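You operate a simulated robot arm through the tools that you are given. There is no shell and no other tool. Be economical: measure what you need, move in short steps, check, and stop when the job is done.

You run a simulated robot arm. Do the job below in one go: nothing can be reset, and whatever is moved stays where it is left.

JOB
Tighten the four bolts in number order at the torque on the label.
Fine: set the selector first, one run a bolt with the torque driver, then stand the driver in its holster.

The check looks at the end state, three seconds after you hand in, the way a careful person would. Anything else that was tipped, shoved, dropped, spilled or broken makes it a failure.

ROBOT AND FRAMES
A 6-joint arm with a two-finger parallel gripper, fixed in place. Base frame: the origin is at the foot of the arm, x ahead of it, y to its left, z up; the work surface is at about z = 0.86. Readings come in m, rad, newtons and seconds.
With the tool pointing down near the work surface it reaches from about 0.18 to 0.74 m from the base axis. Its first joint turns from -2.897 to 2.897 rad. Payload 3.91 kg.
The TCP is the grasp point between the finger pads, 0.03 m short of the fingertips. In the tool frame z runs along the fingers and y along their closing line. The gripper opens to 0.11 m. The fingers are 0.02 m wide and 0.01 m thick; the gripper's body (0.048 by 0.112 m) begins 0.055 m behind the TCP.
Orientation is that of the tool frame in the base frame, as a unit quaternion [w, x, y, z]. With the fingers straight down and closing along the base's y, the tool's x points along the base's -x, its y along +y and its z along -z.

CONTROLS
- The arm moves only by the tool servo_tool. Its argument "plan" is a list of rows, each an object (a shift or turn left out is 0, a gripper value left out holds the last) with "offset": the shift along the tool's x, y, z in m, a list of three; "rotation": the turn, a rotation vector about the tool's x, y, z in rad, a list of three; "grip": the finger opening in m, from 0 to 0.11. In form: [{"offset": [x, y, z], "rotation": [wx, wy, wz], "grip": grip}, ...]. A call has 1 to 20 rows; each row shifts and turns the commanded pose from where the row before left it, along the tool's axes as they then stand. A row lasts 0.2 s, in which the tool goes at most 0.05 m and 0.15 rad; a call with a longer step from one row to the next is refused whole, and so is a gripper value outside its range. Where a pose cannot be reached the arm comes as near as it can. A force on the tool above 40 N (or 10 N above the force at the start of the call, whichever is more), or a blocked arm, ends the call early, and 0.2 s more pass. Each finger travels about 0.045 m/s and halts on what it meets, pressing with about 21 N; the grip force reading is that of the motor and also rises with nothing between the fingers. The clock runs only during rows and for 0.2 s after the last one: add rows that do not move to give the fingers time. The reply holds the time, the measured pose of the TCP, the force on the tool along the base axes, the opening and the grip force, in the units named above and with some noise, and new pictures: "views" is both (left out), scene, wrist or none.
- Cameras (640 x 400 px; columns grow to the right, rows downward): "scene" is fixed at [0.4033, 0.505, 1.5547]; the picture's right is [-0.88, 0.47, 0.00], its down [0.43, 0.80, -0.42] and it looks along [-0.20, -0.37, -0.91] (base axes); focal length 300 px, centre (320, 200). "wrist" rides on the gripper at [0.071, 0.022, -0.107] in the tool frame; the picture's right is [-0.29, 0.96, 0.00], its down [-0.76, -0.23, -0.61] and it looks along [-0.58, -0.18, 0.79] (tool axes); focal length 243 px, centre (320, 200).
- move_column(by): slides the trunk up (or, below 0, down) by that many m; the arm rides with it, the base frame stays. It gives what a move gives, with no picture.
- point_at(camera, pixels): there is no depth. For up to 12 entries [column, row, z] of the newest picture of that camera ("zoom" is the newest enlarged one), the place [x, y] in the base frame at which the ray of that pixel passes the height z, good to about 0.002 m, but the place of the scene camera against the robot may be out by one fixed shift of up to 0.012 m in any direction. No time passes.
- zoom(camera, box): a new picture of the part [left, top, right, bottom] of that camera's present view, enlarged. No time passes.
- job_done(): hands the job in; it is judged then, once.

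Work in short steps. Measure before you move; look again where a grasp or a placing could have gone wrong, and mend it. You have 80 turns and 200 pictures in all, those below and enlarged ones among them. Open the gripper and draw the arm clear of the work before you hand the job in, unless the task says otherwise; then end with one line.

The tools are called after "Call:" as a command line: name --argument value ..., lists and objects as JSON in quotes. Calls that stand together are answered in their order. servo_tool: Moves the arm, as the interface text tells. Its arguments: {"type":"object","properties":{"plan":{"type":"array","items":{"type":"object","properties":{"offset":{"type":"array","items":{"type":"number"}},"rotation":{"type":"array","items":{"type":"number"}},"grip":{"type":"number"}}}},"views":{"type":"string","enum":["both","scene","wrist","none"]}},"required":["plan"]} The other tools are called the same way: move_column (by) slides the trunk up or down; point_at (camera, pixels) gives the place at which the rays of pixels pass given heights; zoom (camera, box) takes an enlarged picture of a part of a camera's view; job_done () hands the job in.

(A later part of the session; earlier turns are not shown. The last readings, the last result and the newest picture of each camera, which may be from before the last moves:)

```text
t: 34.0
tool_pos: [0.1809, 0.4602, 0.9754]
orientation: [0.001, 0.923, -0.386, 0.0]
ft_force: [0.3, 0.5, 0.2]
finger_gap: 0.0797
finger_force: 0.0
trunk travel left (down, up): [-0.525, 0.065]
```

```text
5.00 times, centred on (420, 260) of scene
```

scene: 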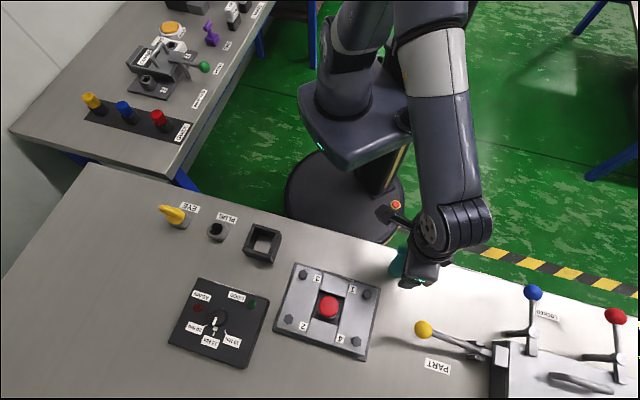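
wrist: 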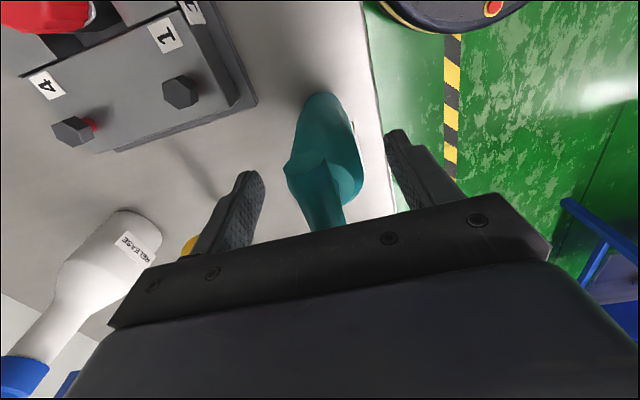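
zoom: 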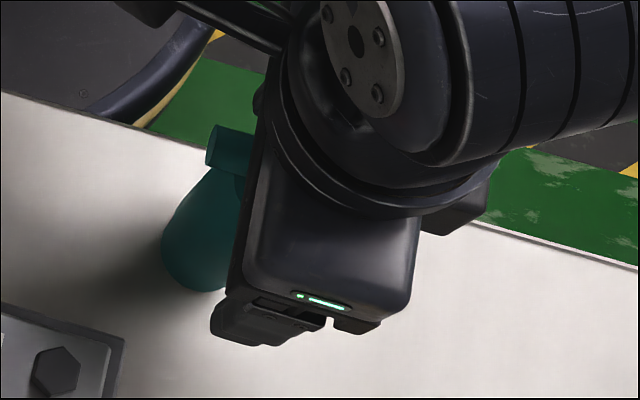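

Fingers straddle the body cleanly. Descend 14 mm and close.

Call:
servo_tool --plan '[{"offset": [0, 0, 0.008]}, {"offset": [0, 0, 0.006]}, {"grip": 0.05}, {}, {}, {"grip": 0.044}, {}, {"grip": 0.04}, {}, {"grip": 0.035}, {}, {}]' --views "wrist"

```text
t: 36.6
tool_pos: [0.1816, 0.4609, 0.9611]
orientation: [0.0, 0.923, -0.384, 0.0]
ft_force: [-0.1, 0.4, -0.3]
finger_gap: 0.0415
finger_force: 20.5
trunk travel left (down, up): [-0.525, 0.065]
```

wrist: 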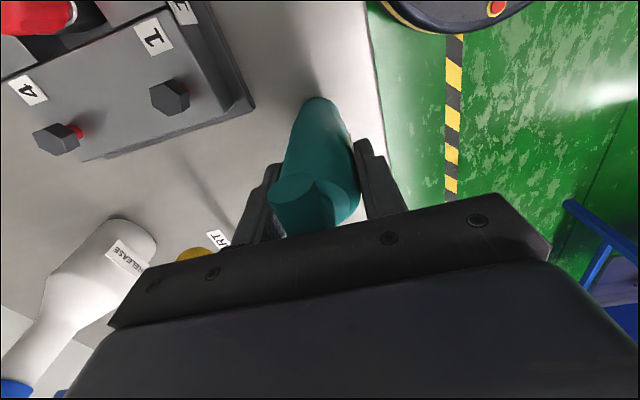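

Gripped at 41.5 mm. Tighten and lift 0.08 m slowly, check.

Call:
servo_tool --plan '[{"grip": 0.02}, {}, {"offset": [0, 0, -0.01]}, {"offset": [0, 0, -0.02]}, {"offset": [0, 0, -0.025]}, {"offset": [0, 0, -0.025]}, {}, {}]' --views "both"

Call:
zoom --camera "wrist" --box '[180, 60, 440, 240]'

Call:
zoom --camera "scene" --box '[340, 210, 480, 310]'

```text
t: 38.4
tool_pos: [0.1846, 0.4609, 1.0407]
orientation: [0.002, 0.923, -0.385, 0.001]
ft_force: [0.2, 0.1, -4.1]
finger_gap: 0.0415
finger_force: 21.2
trunk travel left (down, up): [-0.525, 0.065]
```

scene: 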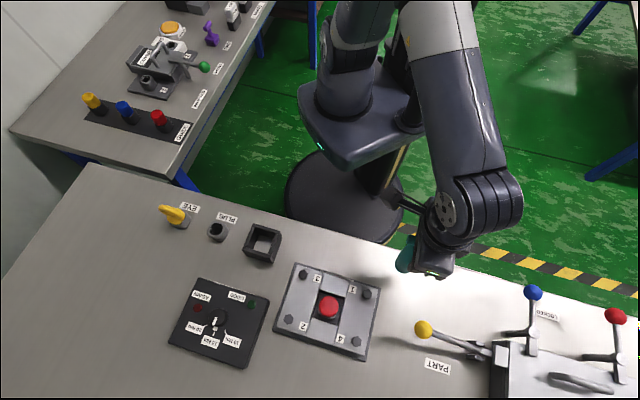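
wrist: 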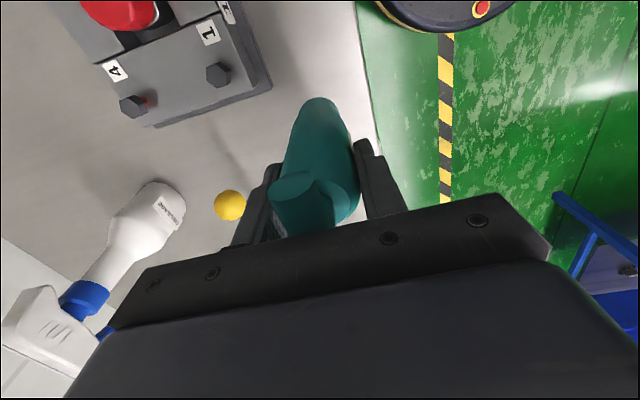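

```text
2.22 times, centred on (310, 150) of wrist
```

zoom: 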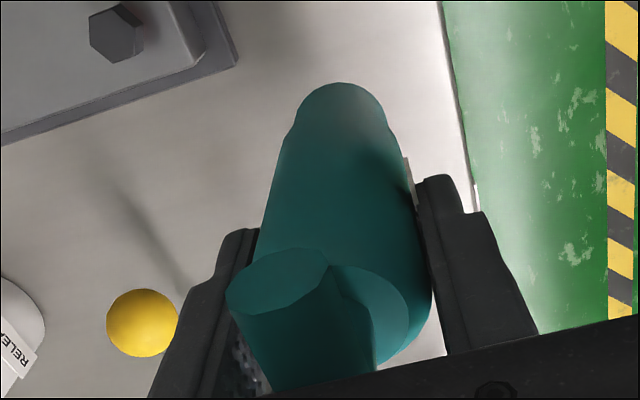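

```text
4.00 times, centred on (410, 260) of scene
```

zoom: 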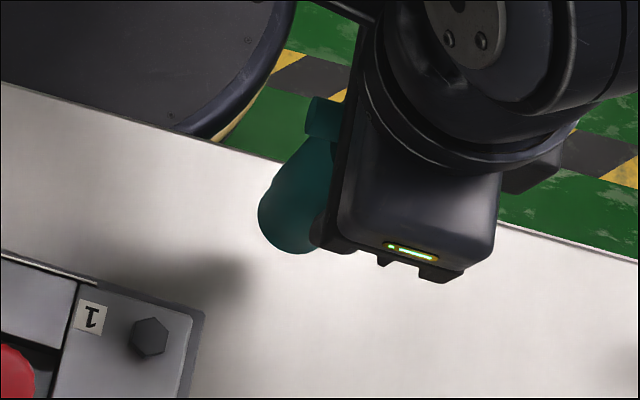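

The driver hangs straight in the grip. Measure bolts 1 and 4 from this pose for triangulation.

Call:
zoom --camera "wrist" --box '[100, 30, 260, 130]'

Call:
point_at --camera "zoom" --pixels '[[477, 175, 0.9], [477, 175, 0.91]]'

```text
4.00 times, centred on (180, 80) of wrist
```

zoom: 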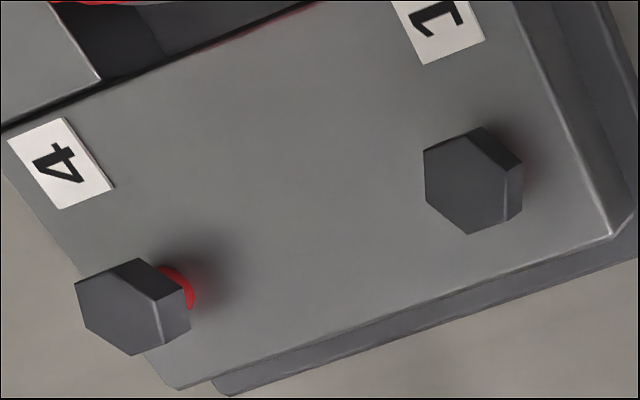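

```text
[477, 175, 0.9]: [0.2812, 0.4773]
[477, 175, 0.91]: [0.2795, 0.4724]
```

Call:
point_at --camera "zoom" --pixels '[[466, 183, 0.9], [466, 183, 0.91], [122, 306, 0.9], [122, 306, 0.91], [507, 185, 0.89], [612, 236, 0.885]]'

Call:
zoom --camera "scene" --box '[270, 255, 390, 365]'

```text
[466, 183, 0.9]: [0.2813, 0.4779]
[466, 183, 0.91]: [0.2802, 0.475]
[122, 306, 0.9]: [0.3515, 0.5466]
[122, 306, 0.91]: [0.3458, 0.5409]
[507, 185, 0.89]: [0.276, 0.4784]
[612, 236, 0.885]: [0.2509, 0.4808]
```

```text
3.64 times, centred on (330, 310) of scene
```

zoom: 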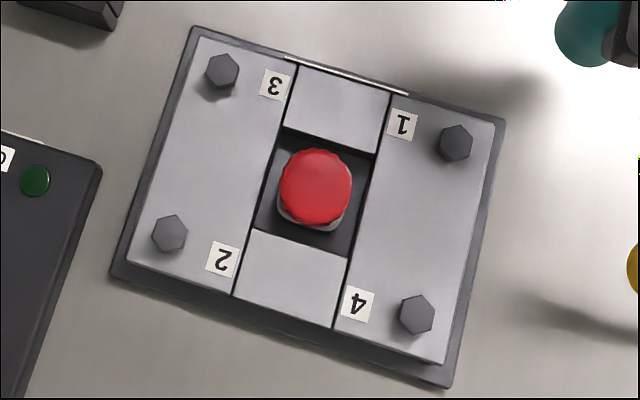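

Call:
point_at --camera "zoom" --pixels '[[456, 142, 0.906], [222, 71, 0.906], [170, 233, 0.906], [417, 313, 0.906], [317, 185, 0.92], [20, -8, 0.9]]'

```text
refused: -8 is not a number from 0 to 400
```

Call:
point_at --camera "zoom" --pixels '[[456, 142, 0.906], [222, 71, 0.906], [170, 233, 0.906], [417, 313, 0.906], [317, 185, 0.92]]'

```text
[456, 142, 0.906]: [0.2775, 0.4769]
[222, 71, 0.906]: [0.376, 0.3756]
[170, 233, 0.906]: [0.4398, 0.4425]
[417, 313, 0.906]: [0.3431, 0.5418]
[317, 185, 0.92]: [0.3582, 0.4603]
```

Bolt 1 ≈ (0.2805,0.476), head top ≈0.906. Move the driver above it, staying at z 1.04, and look.

Call:
servo_tool --plan '[{"offset": [0.0186, -0.0264, 0]}, {"offset": [0.0186, -0.0264, 0]}, {"offset": [0.0186, -0.0264, 0]}, {}, {}]' --views "both"

Call:
zoom --camera "wrist" --box '[240, 50, 400, 150]'

Call:
zoom --camera "scene" --box '[300, 220, 440, 320]'

```text
t: 39.6
tool_pos: [0.2801, 0.4773, 1.0417]
orientation: [0.002, 0.923, -0.385, 0.0]
ft_force: [-0.9, -1.0, -3.9]
finger_gap: 0.0417
finger_force: 21.3
trunk travel left (down, up): [-0.525, 0.065]
```

scene: 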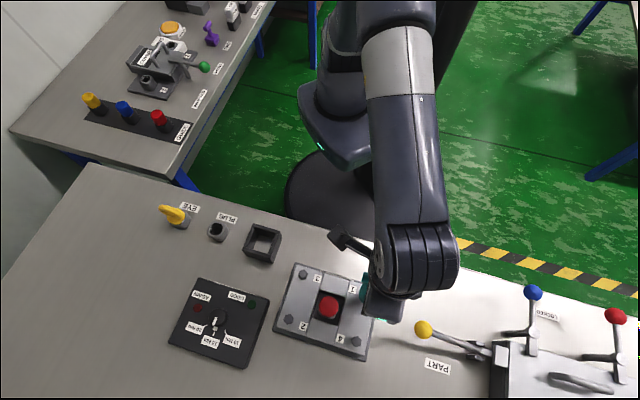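
wrist: 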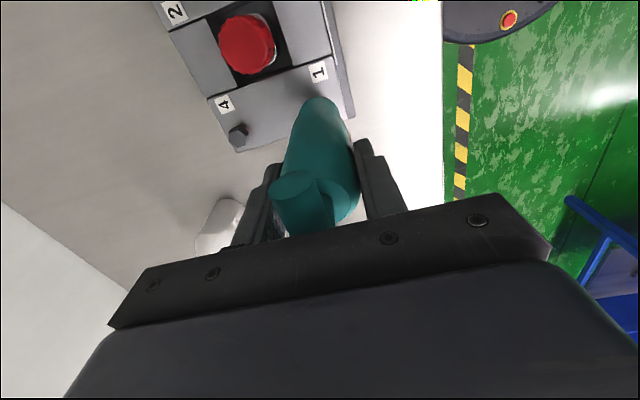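

```text
4.00 times, centred on (320, 100) of wrist
```

zoom: 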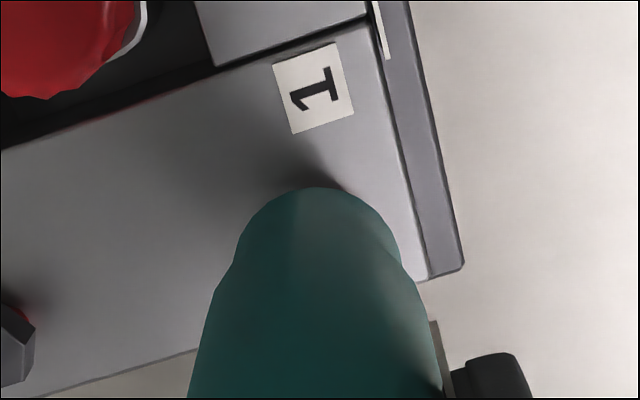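

```text
4.00 times, centred on (370, 270) of scene
```

zoom: 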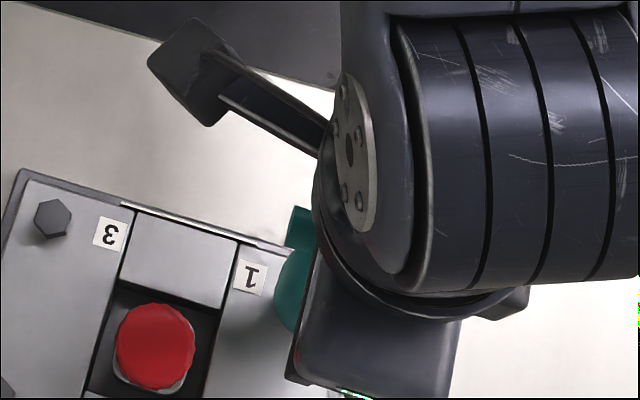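

Estimate the driver's tip centre from its rim: point_at at the tip height.

Call:
point_at --camera "zoom" --pixels '[[320, 187, 0.9407], [238, 245, 0.9407], [402, 255, 0.9407], [262, 205, 0.9407], [375, 205, 0.9407], [20, 345, 0.905]]'

```text
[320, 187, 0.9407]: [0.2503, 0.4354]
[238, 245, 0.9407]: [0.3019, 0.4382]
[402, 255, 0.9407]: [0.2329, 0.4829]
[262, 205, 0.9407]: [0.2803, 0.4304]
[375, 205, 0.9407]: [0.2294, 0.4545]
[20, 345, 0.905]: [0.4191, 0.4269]
```

The newest zoom was the scene one; redo with raw wrist pixels.

Call:
point_at --camera "wrist" --pixels '[[320, 96.75, 0.9407], [299.5, 110, 0.9407], [340.5, 112, 0.9407], [305.5, 101.2, 0.9407], [333.7, 101.2, 0.9407], [238, 134, 0.905]]'

```text
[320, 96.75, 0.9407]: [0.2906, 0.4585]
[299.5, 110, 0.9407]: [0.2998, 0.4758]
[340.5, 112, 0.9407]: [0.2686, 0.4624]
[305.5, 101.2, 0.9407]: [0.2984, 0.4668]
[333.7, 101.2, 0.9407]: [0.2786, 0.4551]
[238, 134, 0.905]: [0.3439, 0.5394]
```

Driver tip centre ≈ (0.2815,0.4745), bolt 1 ≈ (0.2805,0.476). Nudge slightly and lower until the tip is ~5 mm over the bolt head, then look.

Call:
servo_tool --plan '[{"offset": [-0.0014, -0.0003, 0.01]}, {"offset": [0, 0, 0.01]}, {"offset": [0, 0, 0.008]}, {}]' --views "wrist"

Call:
zoom --camera "scene" --box '[330, 250, 410, 310]'

Call:
zoom --camera "wrist" --box '[270, 60, 370, 130]'

```text
t: 40.6
tool_pos: [0.2782, 0.48, 1.018]
orientation: [-0.007, 0.923, -0.384, 0.001]
ft_force: [1.4, 2.2, 11.0]
finger_gap: 0.0416
finger_force: 21.3
trunk travel left (down, up): [-0.525, 0.065]
stopped in row 4: the force on the tool passed its limit (the readings are from after the stop); the commanded pose is now the measured one
```

wrist: 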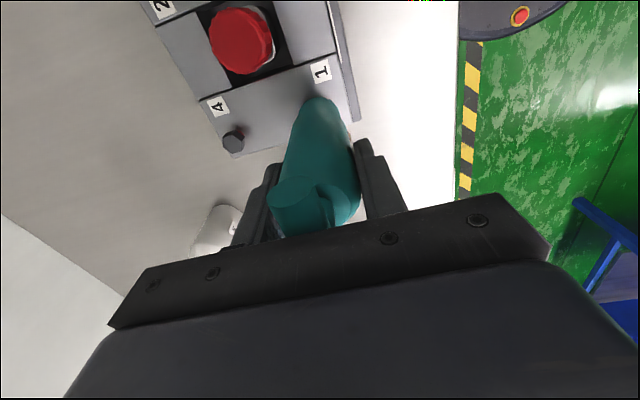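

```text
6.67 times, centred on (370, 280) of scene
```

zoom: 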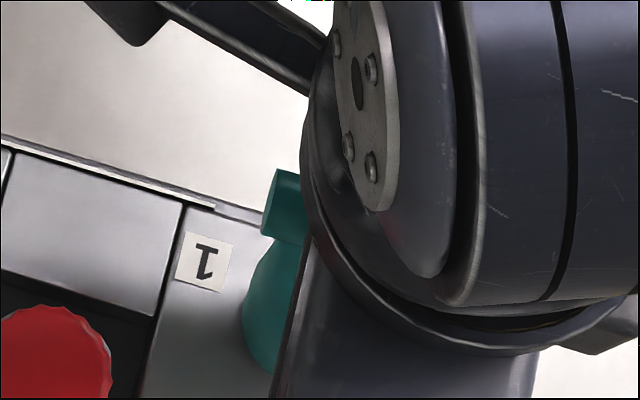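

```text
5.71 times, centred on (320, 95) of wrist
```

zoom: 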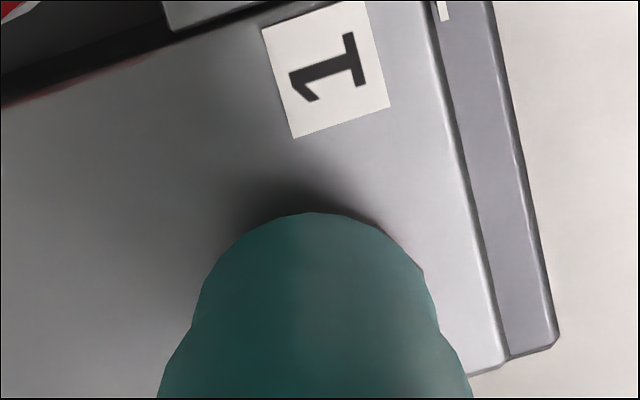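

Contact at TCP z≈1.018 with ~11 N. Check the lamps and the contact before pushing.

Call:
zoom --camera "scene" --box '[160, 270, 280, 370]'

```text
4.00 times, centred on (220, 320) of scene
```

zoom: 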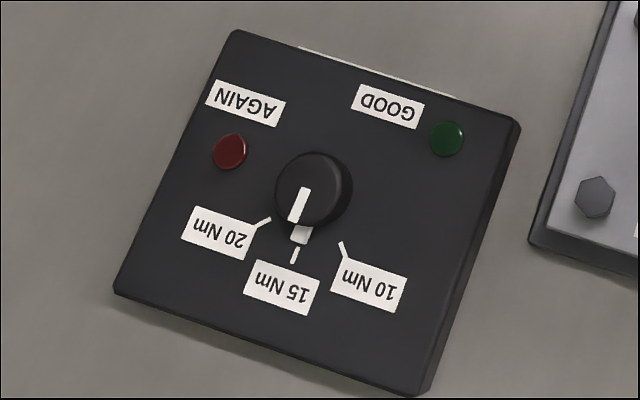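

Lamps are off. I lift 15 mm, remove the small tilt, and shift 5 cm sideways (tool y) to compare tip and bolt position in one picture.

Call:
servo_tool --plan '[{"offset": [0, 0, -0.015]}, {"rotation": [-0.0137, 0.0035, 0]}, {"offset": [0, 0.025, 0]}, {"offset": [0, 0.025, 0]}, {}, {}]' --views "wrist"

Call:
zoom --camera "wrist" --box '[220, 60, 380, 160]'

```text
t: 42.0
tool_pos: [0.2419, 0.4427, 1.0302]
orientation: [0.003, 0.923, -0.385, 0.0]
ft_force: [0.0, 1.8, -3.7]
finger_gap: 0.0418
finger_force: 21.0
trunk travel left (down, up): [-0.525, 0.065]
```

wrist: 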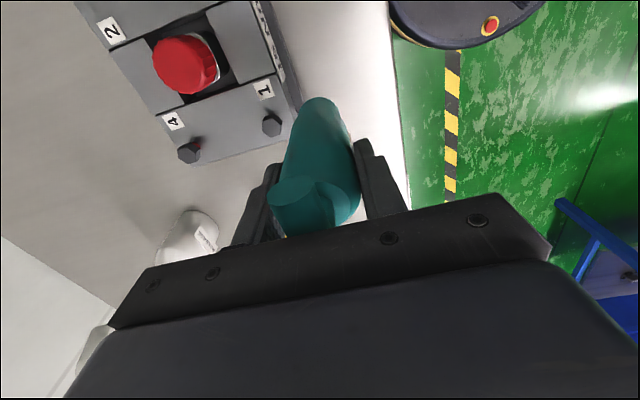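

```text
4.00 times, centred on (300, 110) of wrist
```

zoom: 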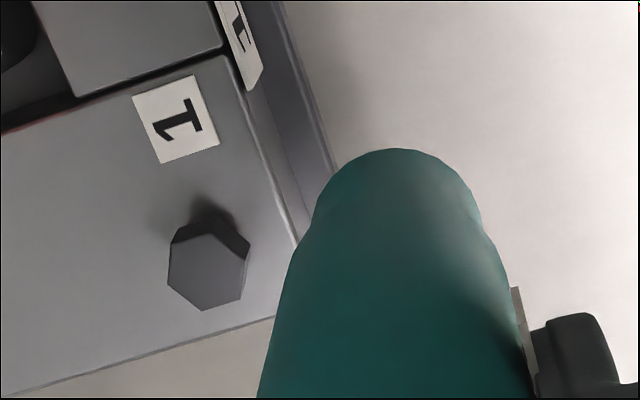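

Triangulation with the contact height puts bolt 1 at (0.2775,0.473), head top ≈0.917 and the tip offset +3.4 mm in tool x; my first try was ~4 mm off. Move −0.0462 in tool y and lower slowly.

Call:
servo_tool --plan '[{"offset": [0.0002, -0.0231, 0]}, {"offset": [0, -0.0231, 0]}, {}, {"offset": [0, 0, 0.006]}, {"offset": [0, 0, 0.003]}, {"offset": [0, 0, 0.003]}, {"offset": [0, 0, 0.002]}, {"offset": [0, 0, 0.002]}, {"offset": [0, 0, 0.002]}, {}]' --views "both"

Call:
zoom --camera "scene" --box '[160, 270, 280, 370]'

```text
t: 44.2
tool_pos: [0.2766, 0.4767, 1.0124]
orientation: [0.003, 0.923, -0.385, -0.001]
ft_force: [-0.6, -0.4, -3.6]
finger_gap: 0.0415
finger_force: 20.6
trunk travel left (down, up): [-0.525, 0.065]
```

scene: 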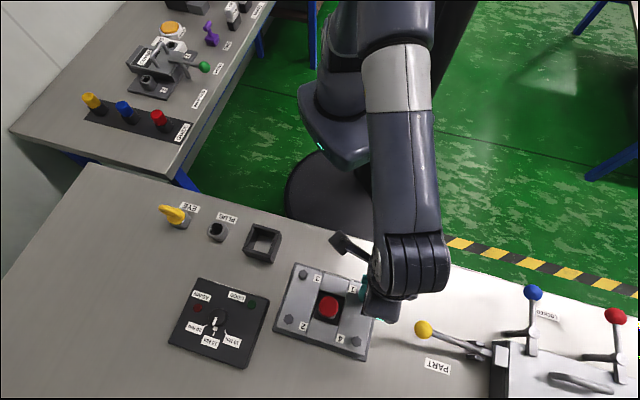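
wrist: 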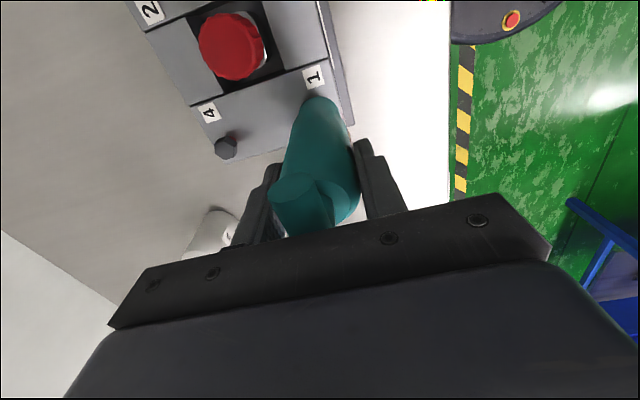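

```text
4.00 times, centred on (220, 320) of scene
```

zoom: 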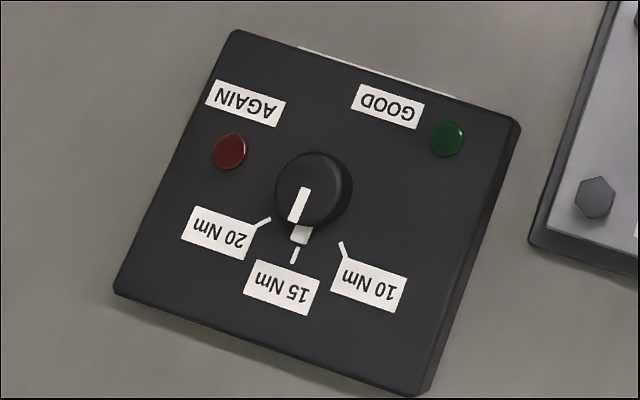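

No contact at z 1.0124, lower than the earlier contact, so the socket is going over the head. Continue down slowly.

Call:
servo_tool --plan '[{"offset": [0, 0, 0.002]}, {"offset": [0, 0, 0.002]}, {"offset": [0, 0, 0.002]}, {"offset": [0, 0, 0.002]}, {"offset": [0, 0, 0.002]}, {"offset": [0, 0, 0.002]}, {}]' --views "wrist"

Call:
zoom --camera "scene" --box '[160, 270, 280, 370]'

Call:
zoom --camera "wrist" --box '[240, 50, 400, 150]'

```text
t: 45.8
tool_pos: [0.2761, 0.4768, 1.0018]
orientation: [0.002, 0.923, -0.385, -0.001]
ft_force: [-1.4, -4.1, 17.8]
finger_gap: 0.0413
finger_force: 21.3
trunk travel left (down, up): [-0.525, 0.065]
```

wrist: 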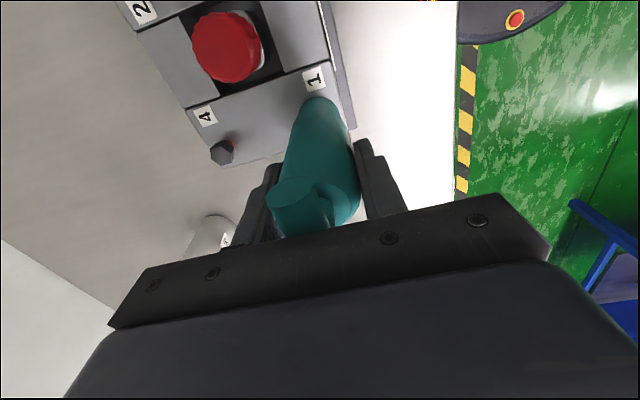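

```text
4.00 times, centred on (220, 320) of scene
```

zoom: 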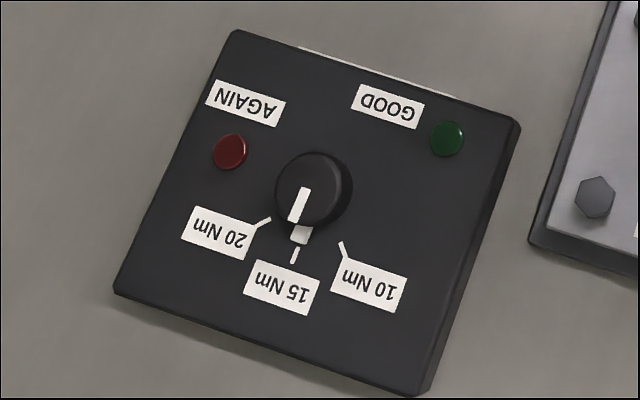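

```text
4.00 times, centred on (320, 100) of wrist
```

zoom: 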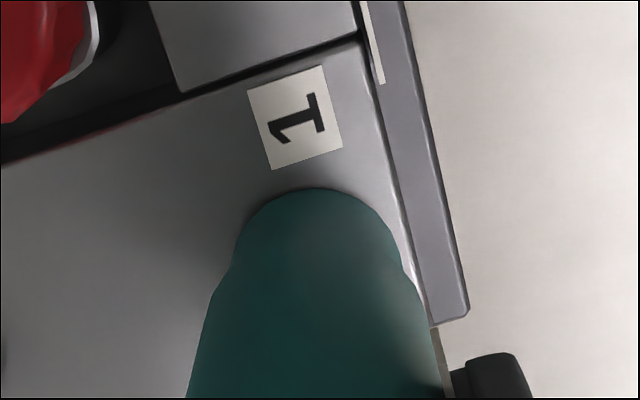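

Seated (≈21 N contact) at z 1.002, no lamp yet. Press a further 1 mm and hold, watching lamps.

Call:
servo_tool --plan '[{"offset": [0, 0, 0.001]}, {}, {}, {}, {}, {}]' --views "scene"

Call:
zoom --camera "scene" --box '[160, 270, 280, 370]'

```text
t: 47.2
tool_pos: [0.2761, 0.4766, 1.002]
orientation: [0.001, 0.923, -0.385, -0.001]
ft_force: [0.1, -2.2, 22.7]
finger_gap: 0.0419
finger_force: 20.8
trunk travel left (down, up): [-0.525, 0.065]
```

scene: 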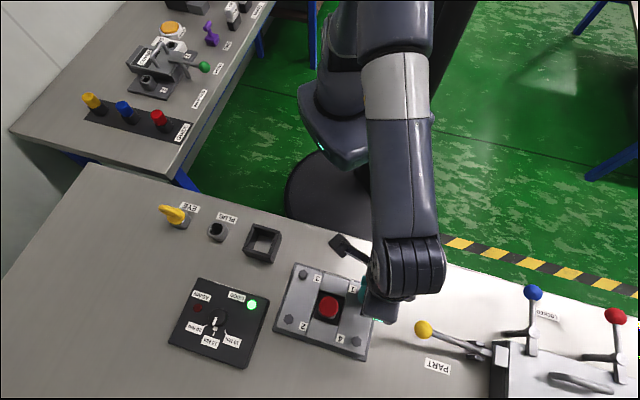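

```text
4.00 times, centred on (220, 320) of scene
```

zoom: 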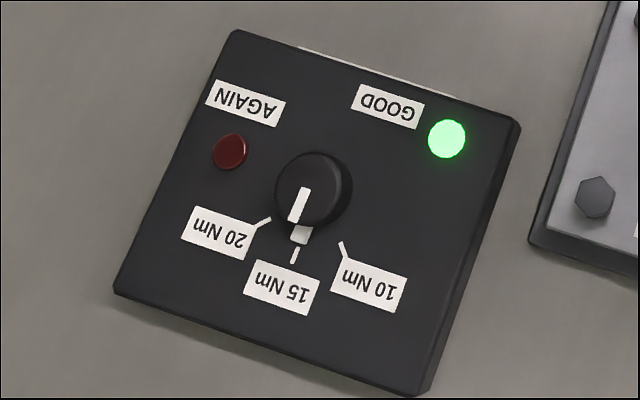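

GOOD is lit: bolt 1 is run. Lift straight up and go to a side-offset viewing pose for bolt 2 (same relative pose as used at bolt 1).

Call:
servo_tool --plan '[{"offset": [0, 0, -0.005]}, {"offset": [0, 0, -0.015]}, {"offset": [0, 0, -0.025]}, {"offset": [0, 0, -0.0306]}, {"offset": [0.0341, -0.01035, 0]}, {"offset": [0.0341, -0.01035, 0]}, {"offset": [0.0341, -0.01035, 0]}, {"offset": [0.0341, -0.01035, 0]}, {"offset": [0, 0, 0.0225]}, {"offset": [0, 0, 0.0225]}, {}, {}]' --views "both"

Call:
zoom --camera "wrist" --box '[220, 60, 380, 160]'

Call:
zoom --camera "scene" --box '[160, 260, 400, 380]'

```text
t: 49.8
tool_pos: [0.4026, 0.4083, 1.028]
orientation: [0.002, 0.923, -0.386, 0.0]
ft_force: [1.2, -0.5, -3.7]
finger_gap: 0.0419
finger_force: 21.2
trunk travel left (down, up): [-0.525, 0.065]
```

scene: 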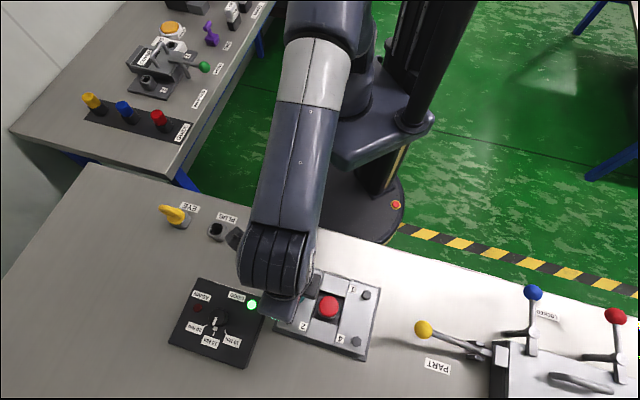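
wrist: 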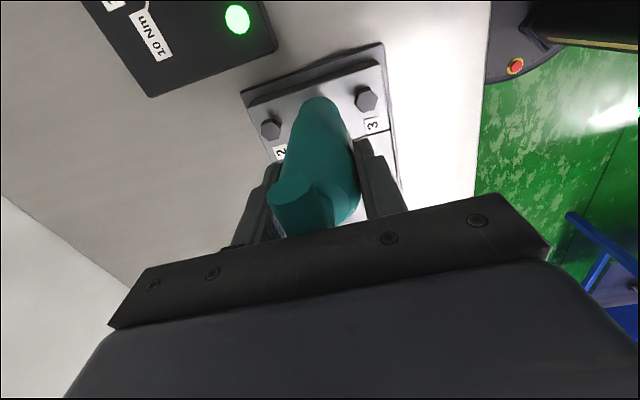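

```text
4.00 times, centred on (300, 110) of wrist
```

zoom: 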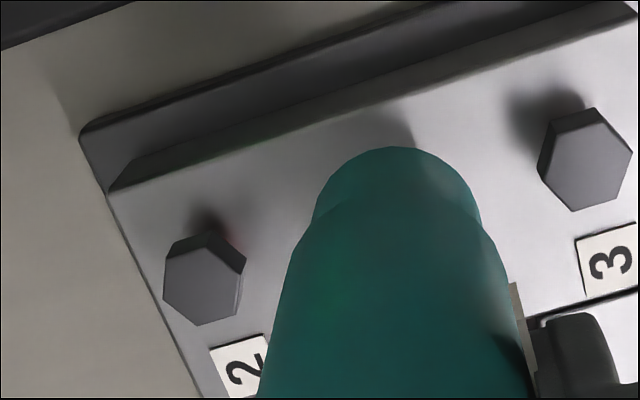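

```text
2.67 times, centred on (280, 320) of scene
```

zoom: 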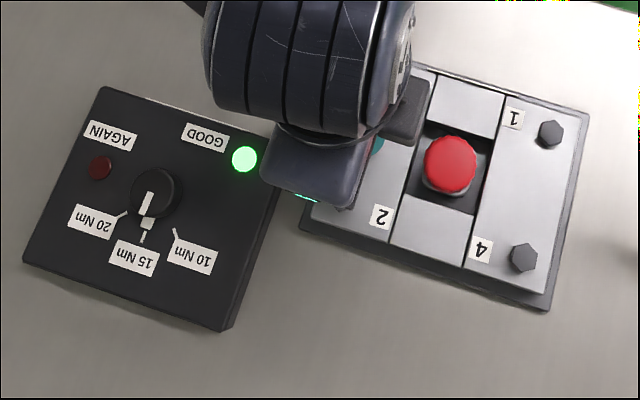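

Bolt 2's head is 2.7 mm toward −x from the reference alignment. Move (−0.0027, −0.0472) and lower gently to seat.

Call:
servo_tool --plan '[{"offset": [-0.0027, -0.0236, 0]}, {"offset": [0, -0.0236, 0]}, {}, {"offset": [0, 0, 0.006]}, {"offset": [0, 0, 0.003]}, {"offset": [0, 0, 0.003]}, {"offset": [0, 0, 0.002]}, {"offset": [0, 0, 0.002]}, {"offset": [0, 0, 0.002]}, {"offset": [0, 0, 0.002]}, {"offset": [0, 0, 0.002]}, {"offset": [0, 0, 0.002]}, {}]' --views "wrist"

Call:
zoom --camera "wrist" --box '[240, 50, 400, 150]'

```text
t: 52.6
tool_pos: [0.4332, 0.442, 1.0064]
orientation: [0.003, 0.923, -0.385, 0.0]
ft_force: [1.4, 0.3, -0.6]
finger_gap: 0.0414
finger_force: 21.5
trunk travel left (down, up): [-0.525, 0.065]
```

wrist: 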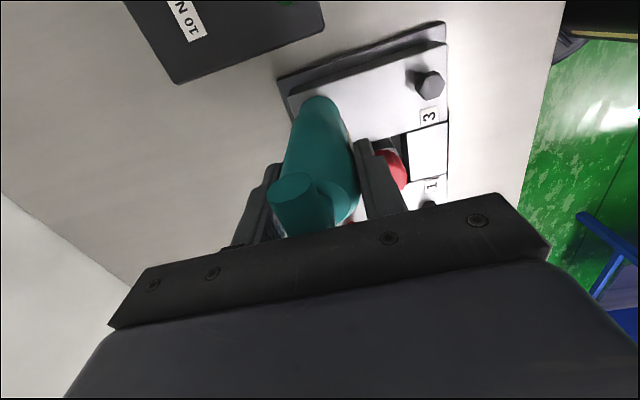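

```text
4.00 times, centred on (320, 100) of wrist
```

zoom: 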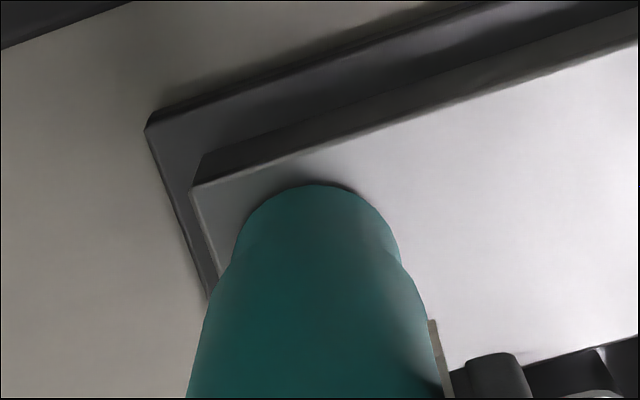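

Engaged over bolt 2 (below rim-contact height, little force). Press down in small steps and hold.

Call:
servo_tool --plan '[{"offset": [0, 0, 0.002]}, {"offset": [0, 0, 0.002]}, {"offset": [0, 0, 0.0015]}, {}, {}]' --views "scene"

Call:
zoom --camera "scene" --box '[160, 260, 400, 380]'

```text
t: 53.8
tool_pos: [0.4333, 0.4437, 1.002]
orientation: [0.001, 0.923, -0.385, 0.0]
ft_force: [-0.1, 1.2, 18.4]
finger_gap: 0.0415
finger_force: 20.8
trunk travel left (down, up): [-0.525, 0.065]
```

scene: 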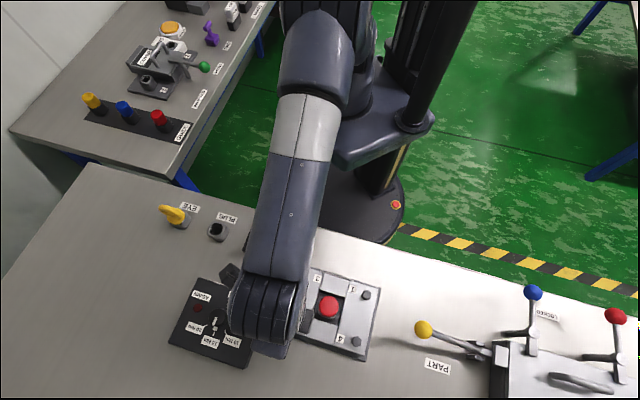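

```text
2.67 times, centred on (280, 320) of scene
```

zoom: 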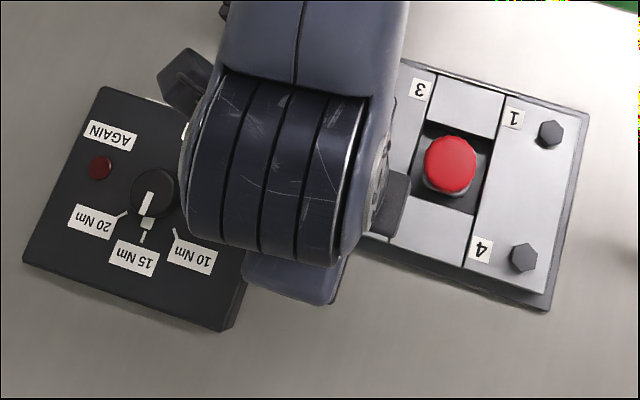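

GOOD lamp is hidden by the arm here. Press 1 mm more and hold as at bolt 1, viewing with the wrist.

Call:
servo_tool --plan '[{"offset": [0, 0, 0.001]}, {}, {}, {}, {}, {}, {}]' --views "both"

```text
t: 55.4
tool_pos: [0.433, 0.4424, 1.0015]
orientation: [0.001, 0.923, -0.385, 0.0]
ft_force: [1.9, 7.1, 27.4]
finger_gap: 0.0414
finger_force: 20.4
trunk travel left (down, up): [-0.525, 0.065]
```

scene: 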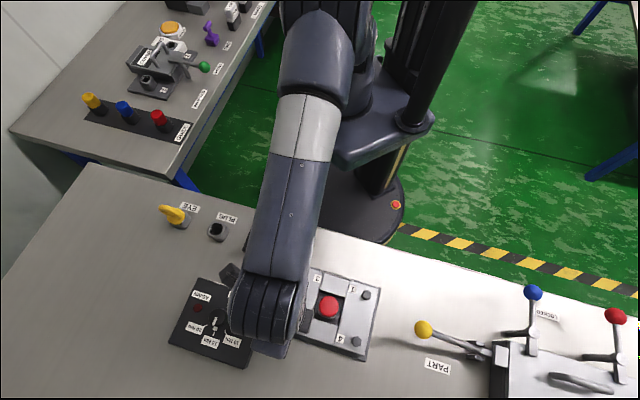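
wrist: 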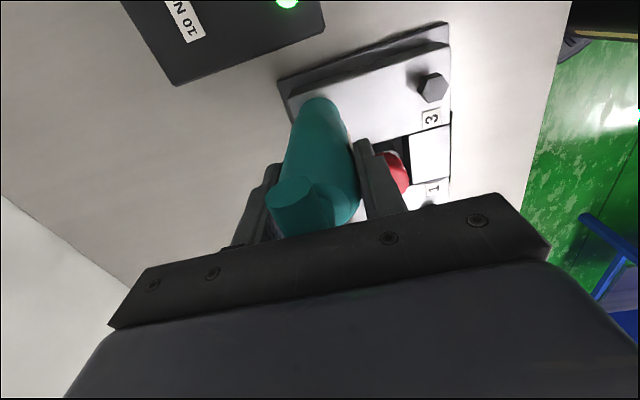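

GOOD is lit again in the wrist view (288,2): bolt 2 is run. Lift and go to the viewing pose for bolt 3.

Call:
servo_tool --plan '[{"offset": [0, 0, -0.005]}, {"offset": [0, 0, -0.015]}, {"offset": [0, 0, -0.025]}, {"offset": [0, 0, -0.0325]}, {"offset": [0.0014, 0.0341, 0]}, {"offset": [0.0014, 0.0341, 0]}, {"offset": [0.0014, 0.0341, 0]}, {"offset": [0.0014, 0.0341, 0]}, {"offset": [0, 0, 0.0225]}, {"offset": [0, 0, 0.0225]}, {}, {}]' --views "both"

Call:
zoom --camera "wrist" --box '[220, 60, 380, 160]'

Call:
zoom --camera "scene" --box '[160, 260, 400, 380]'

```text
t: 58.0
tool_pos: [0.3394, 0.343, 1.0341]
orientation: [0.003, 0.923, -0.385, 0.0]
ft_force: [-1.0, 0.7, -3.8]
finger_gap: 0.0418
finger_force: 21.3
trunk travel left (down, up): [-0.525, 0.065]
```

scene: 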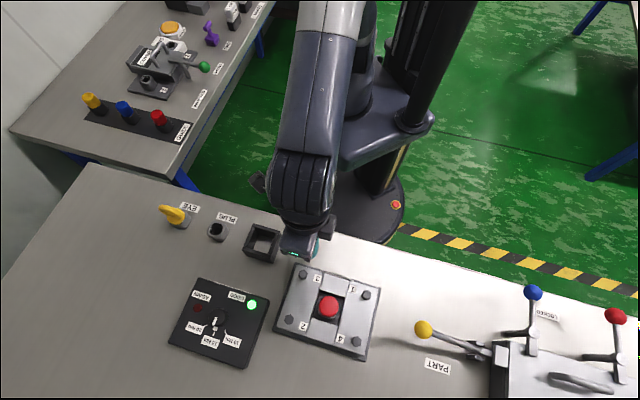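
wrist: 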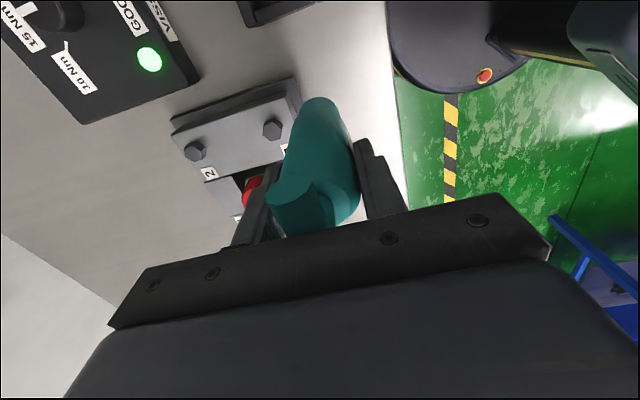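

```text
4.00 times, centred on (300, 110) of wrist
```

zoom: 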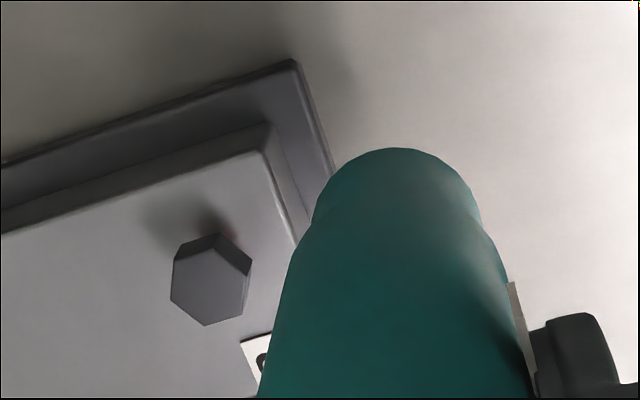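

```text
2.67 times, centred on (280, 320) of scene
```

zoom: 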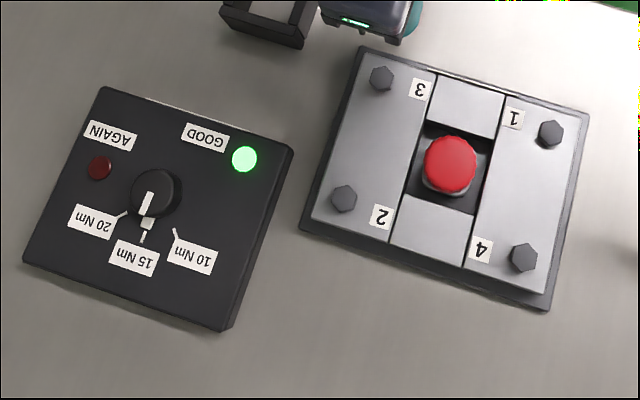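

Bolt 3 head at zoom (208,286). By the same calibration, move (−0.004, −0.0478) and lower gently.

Call:
servo_tool --plan '[{"offset": [-0.004, -0.0239, 0]}, {"offset": [0, -0.0239, 0]}, {}, {"offset": [0, 0, 0.008]}, {"offset": [0, 0, 0.004]}, {"offset": [0, 0, 0.002]}, {"offset": [0, 0, 0.002]}, {"offset": [0, 0, 0.002]}, {"offset": [0, 0, 0.002]}, {"offset": [0, 0, 0.002]}, {"offset": [0, 0, 0.002]}, {"offset": [0, 0, 0.002]}, {"offset": [0, 0, 0.002]}, {}]' --views "wrist"

```text
t: 61.0
tool_pos: [0.371, 0.3792, 1.0057]
orientation: [0.003, 0.923, -0.385, 0.0]
ft_force: [-0.9, 0.3, 3.4]
finger_gap: 0.0414
finger_force: 21.1
trunk travel left (down, up): [-0.525, 0.065]
```

wrist: 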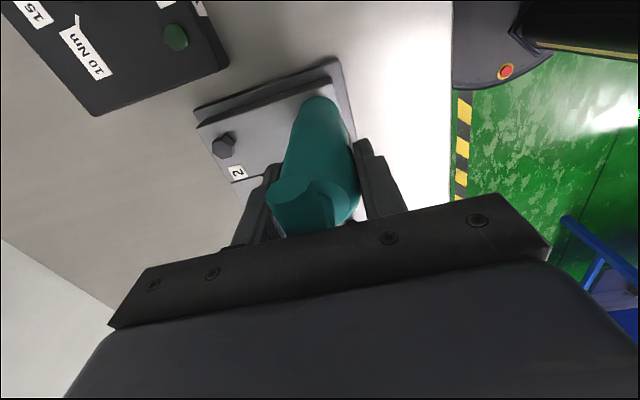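

Engaged over bolt 3 and the lamp has reset (run started). Press and hold.

Call:
servo_tool --plan '[{"offset": [0, 0, 0.002]}, {"offset": [0, 0, 0.002]}, {"offset": [0, 0, 0.0015]}, {}, {"offset": [0, 0, 0.001]}, {}, {}, {}, {}, {}, {}, {}]' --views "wrist"

```text
t: 63.6
tool_pos: [0.3701, 0.3794, 1.0004]
orientation: [0.0, 0.923, -0.386, 0.0]
ft_force: [2.1, 1.0, 34.5]
finger_gap: 0.0415
finger_force: 20.7
trunk travel left (down, up): [-0.525, 0.065]
```

wrist: 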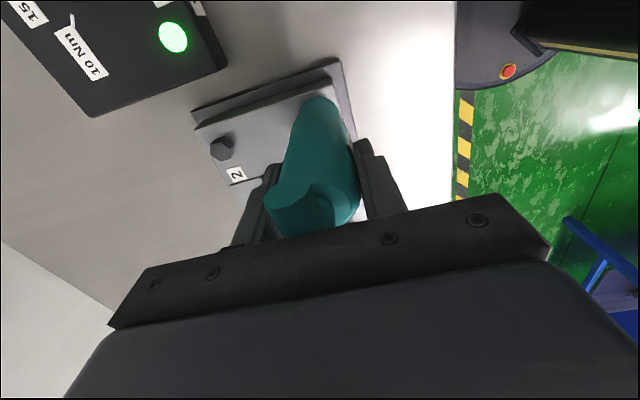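

GOOD lit for bolt 3. Lift high (clear of the red knob) and go to the viewing pose for bolt 4.

Call:
servo_tool --plan '[{"offset": [0, 0, -0.005]}, {"offset": [0, 0, -0.015]}, {"offset": [0, 0, -0.03]}, {"offset": [0, 0, -0.035]}, {}, {"offset": [-0.0336, -0.0111, 0]}, {"offset": [-0.0336, -0.0111, 0]}, {"offset": [-0.0336, -0.0111, 0]}, {"offset": [-0.0336, -0.0111, 0]}, {"offset": [0, 0, 0.0275]}, {"offset": [0, 0, 0.0265]}, {}, {}]' --views "both"

Call:
zoom --camera "wrist" --box '[220, 60, 380, 160]'

```text
t: 66.4
tool_pos: [0.3066, 0.5096, 1.0289]
orientation: [0.003, 0.923, -0.385, 0.0]
ft_force: [0.3, -0.3, -3.6]
finger_gap: 0.0417
finger_force: 20.9
trunk travel left (down, up): [-0.525, 0.065]
```

scene: 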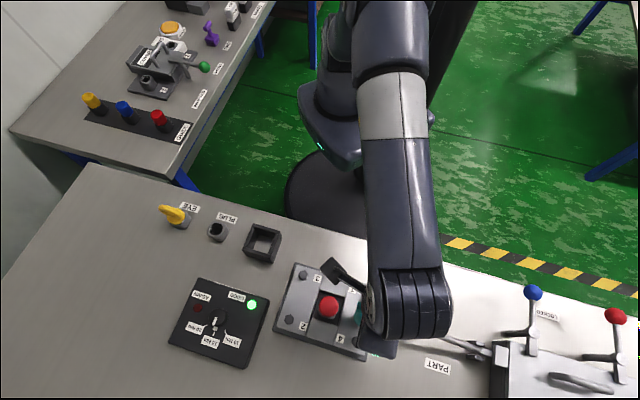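
wrist: 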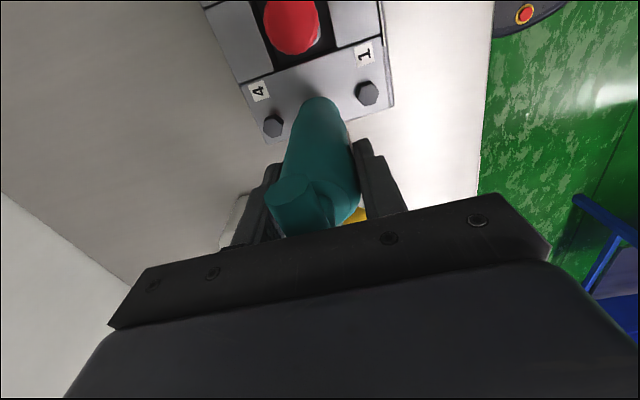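

```text
4.00 times, centred on (300, 110) of wrist
```

zoom: 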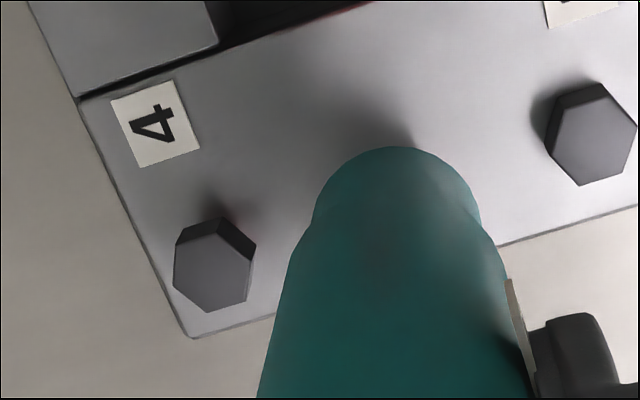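

Bolt 4 head at zoom (212,271): computed move (0.0001, −0.0443), matching the predicted seat (0.338,0.540). Lower gently.

Call:
servo_tool --plan '[{"offset": [0.0001, -0.0222, 0]}, {"offset": [0, -0.0221, 0]}, {}, {"offset": [0, 0, 0.006]}, {"offset": [0, 0, 0.003]}, {"offset": [0, 0, 0.002]}, {"offset": [0, 0, 0.002]}, {"offset": [0, 0, 0.002]}, {"offset": [0, 0, 0.002]}, {"offset": [0, 0, 0.002]}, {"offset": [0, 0, 0.002]}, {"offset": [0, 0, 0.002]}, {}]' --views "wrist"

```text
t: 69.2
tool_pos: [0.3389, 0.5376, 1.0059]
orientation: [0.004, 0.923, -0.386, -0.001]
ft_force: [-0.5, 0.7, 1.2]
finger_gap: 0.0414
finger_force: 20.5
trunk travel left (down, up): [-0.525, 0.065]
```

wrist: 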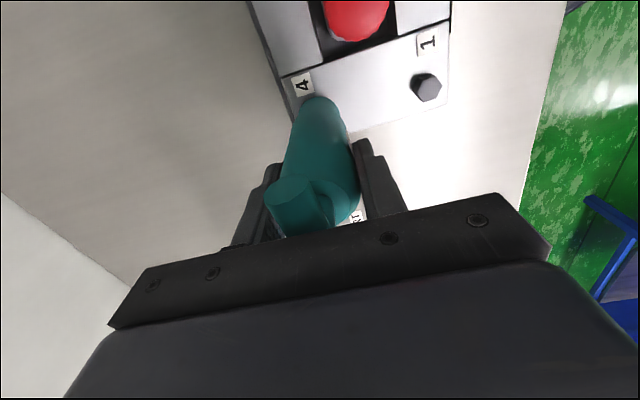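

Engaged over bolt 4. Press and hold as before, checking the lamp in the scene.

Call:
servo_tool --plan '[{"offset": [0, 0, 0.002]}, {"offset": [0, 0, 0.002]}, {"offset": [0, 0, 0.0015]}, {}, {"offset": [0, 0, 0.001]}, {}, {}, {}, {}, {}, {}, {}]' --views "scene"

Call:
zoom --camera "scene" --box '[160, 210, 400, 380]'

Call:
zoom --camera "scene" --box '[235, 215, 295, 270]'

```text
t: 71.8
tool_pos: [0.3382, 0.5372, 1.0014]
orientation: [0.001, 0.923, -0.385, 0.0]
ft_force: [2.9, 2.0, 27.5]
finger_gap: 0.0415
finger_force: 21.1
trunk travel left (down, up): [-0.525, 0.065]
```

scene: 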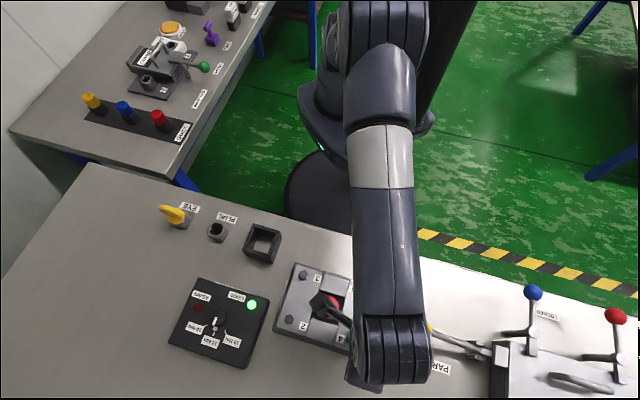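

```text
2.35 times, centred on (280, 295) of scene
```

zoom: 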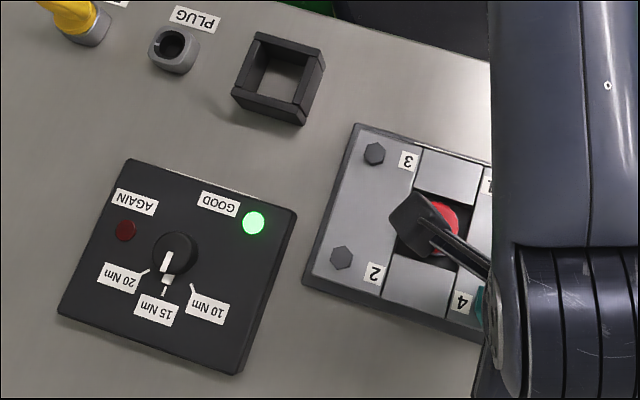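

```text
7.27 times, centred on (265, 242) of scene
```

zoom: 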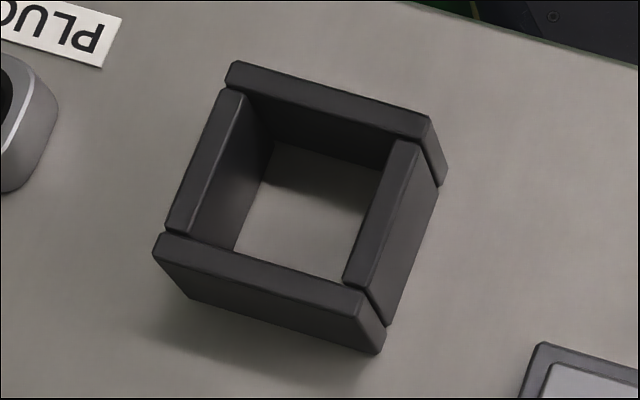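

GOOD lit for bolt 4; AGAIN stayed dark. Now measure the holster (centre zoom (293,187)).

Call:
point_at --camera "zoom" --pixels '[[232, 64, 0.9], [432, 120, 0.9], [158, 238, 0.9], [360, 292, 0.9], [293, 187, 0.9], [293, 187, 0.91], [274, 142, 0.86], [188, 298, 0.86], [380, 353, 0.86]]'

```text
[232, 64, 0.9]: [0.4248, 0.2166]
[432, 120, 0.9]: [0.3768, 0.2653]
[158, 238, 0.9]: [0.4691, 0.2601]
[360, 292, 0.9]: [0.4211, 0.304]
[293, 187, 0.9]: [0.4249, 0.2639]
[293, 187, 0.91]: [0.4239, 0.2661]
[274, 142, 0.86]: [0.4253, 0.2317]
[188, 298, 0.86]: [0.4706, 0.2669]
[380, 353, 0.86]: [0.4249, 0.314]
```

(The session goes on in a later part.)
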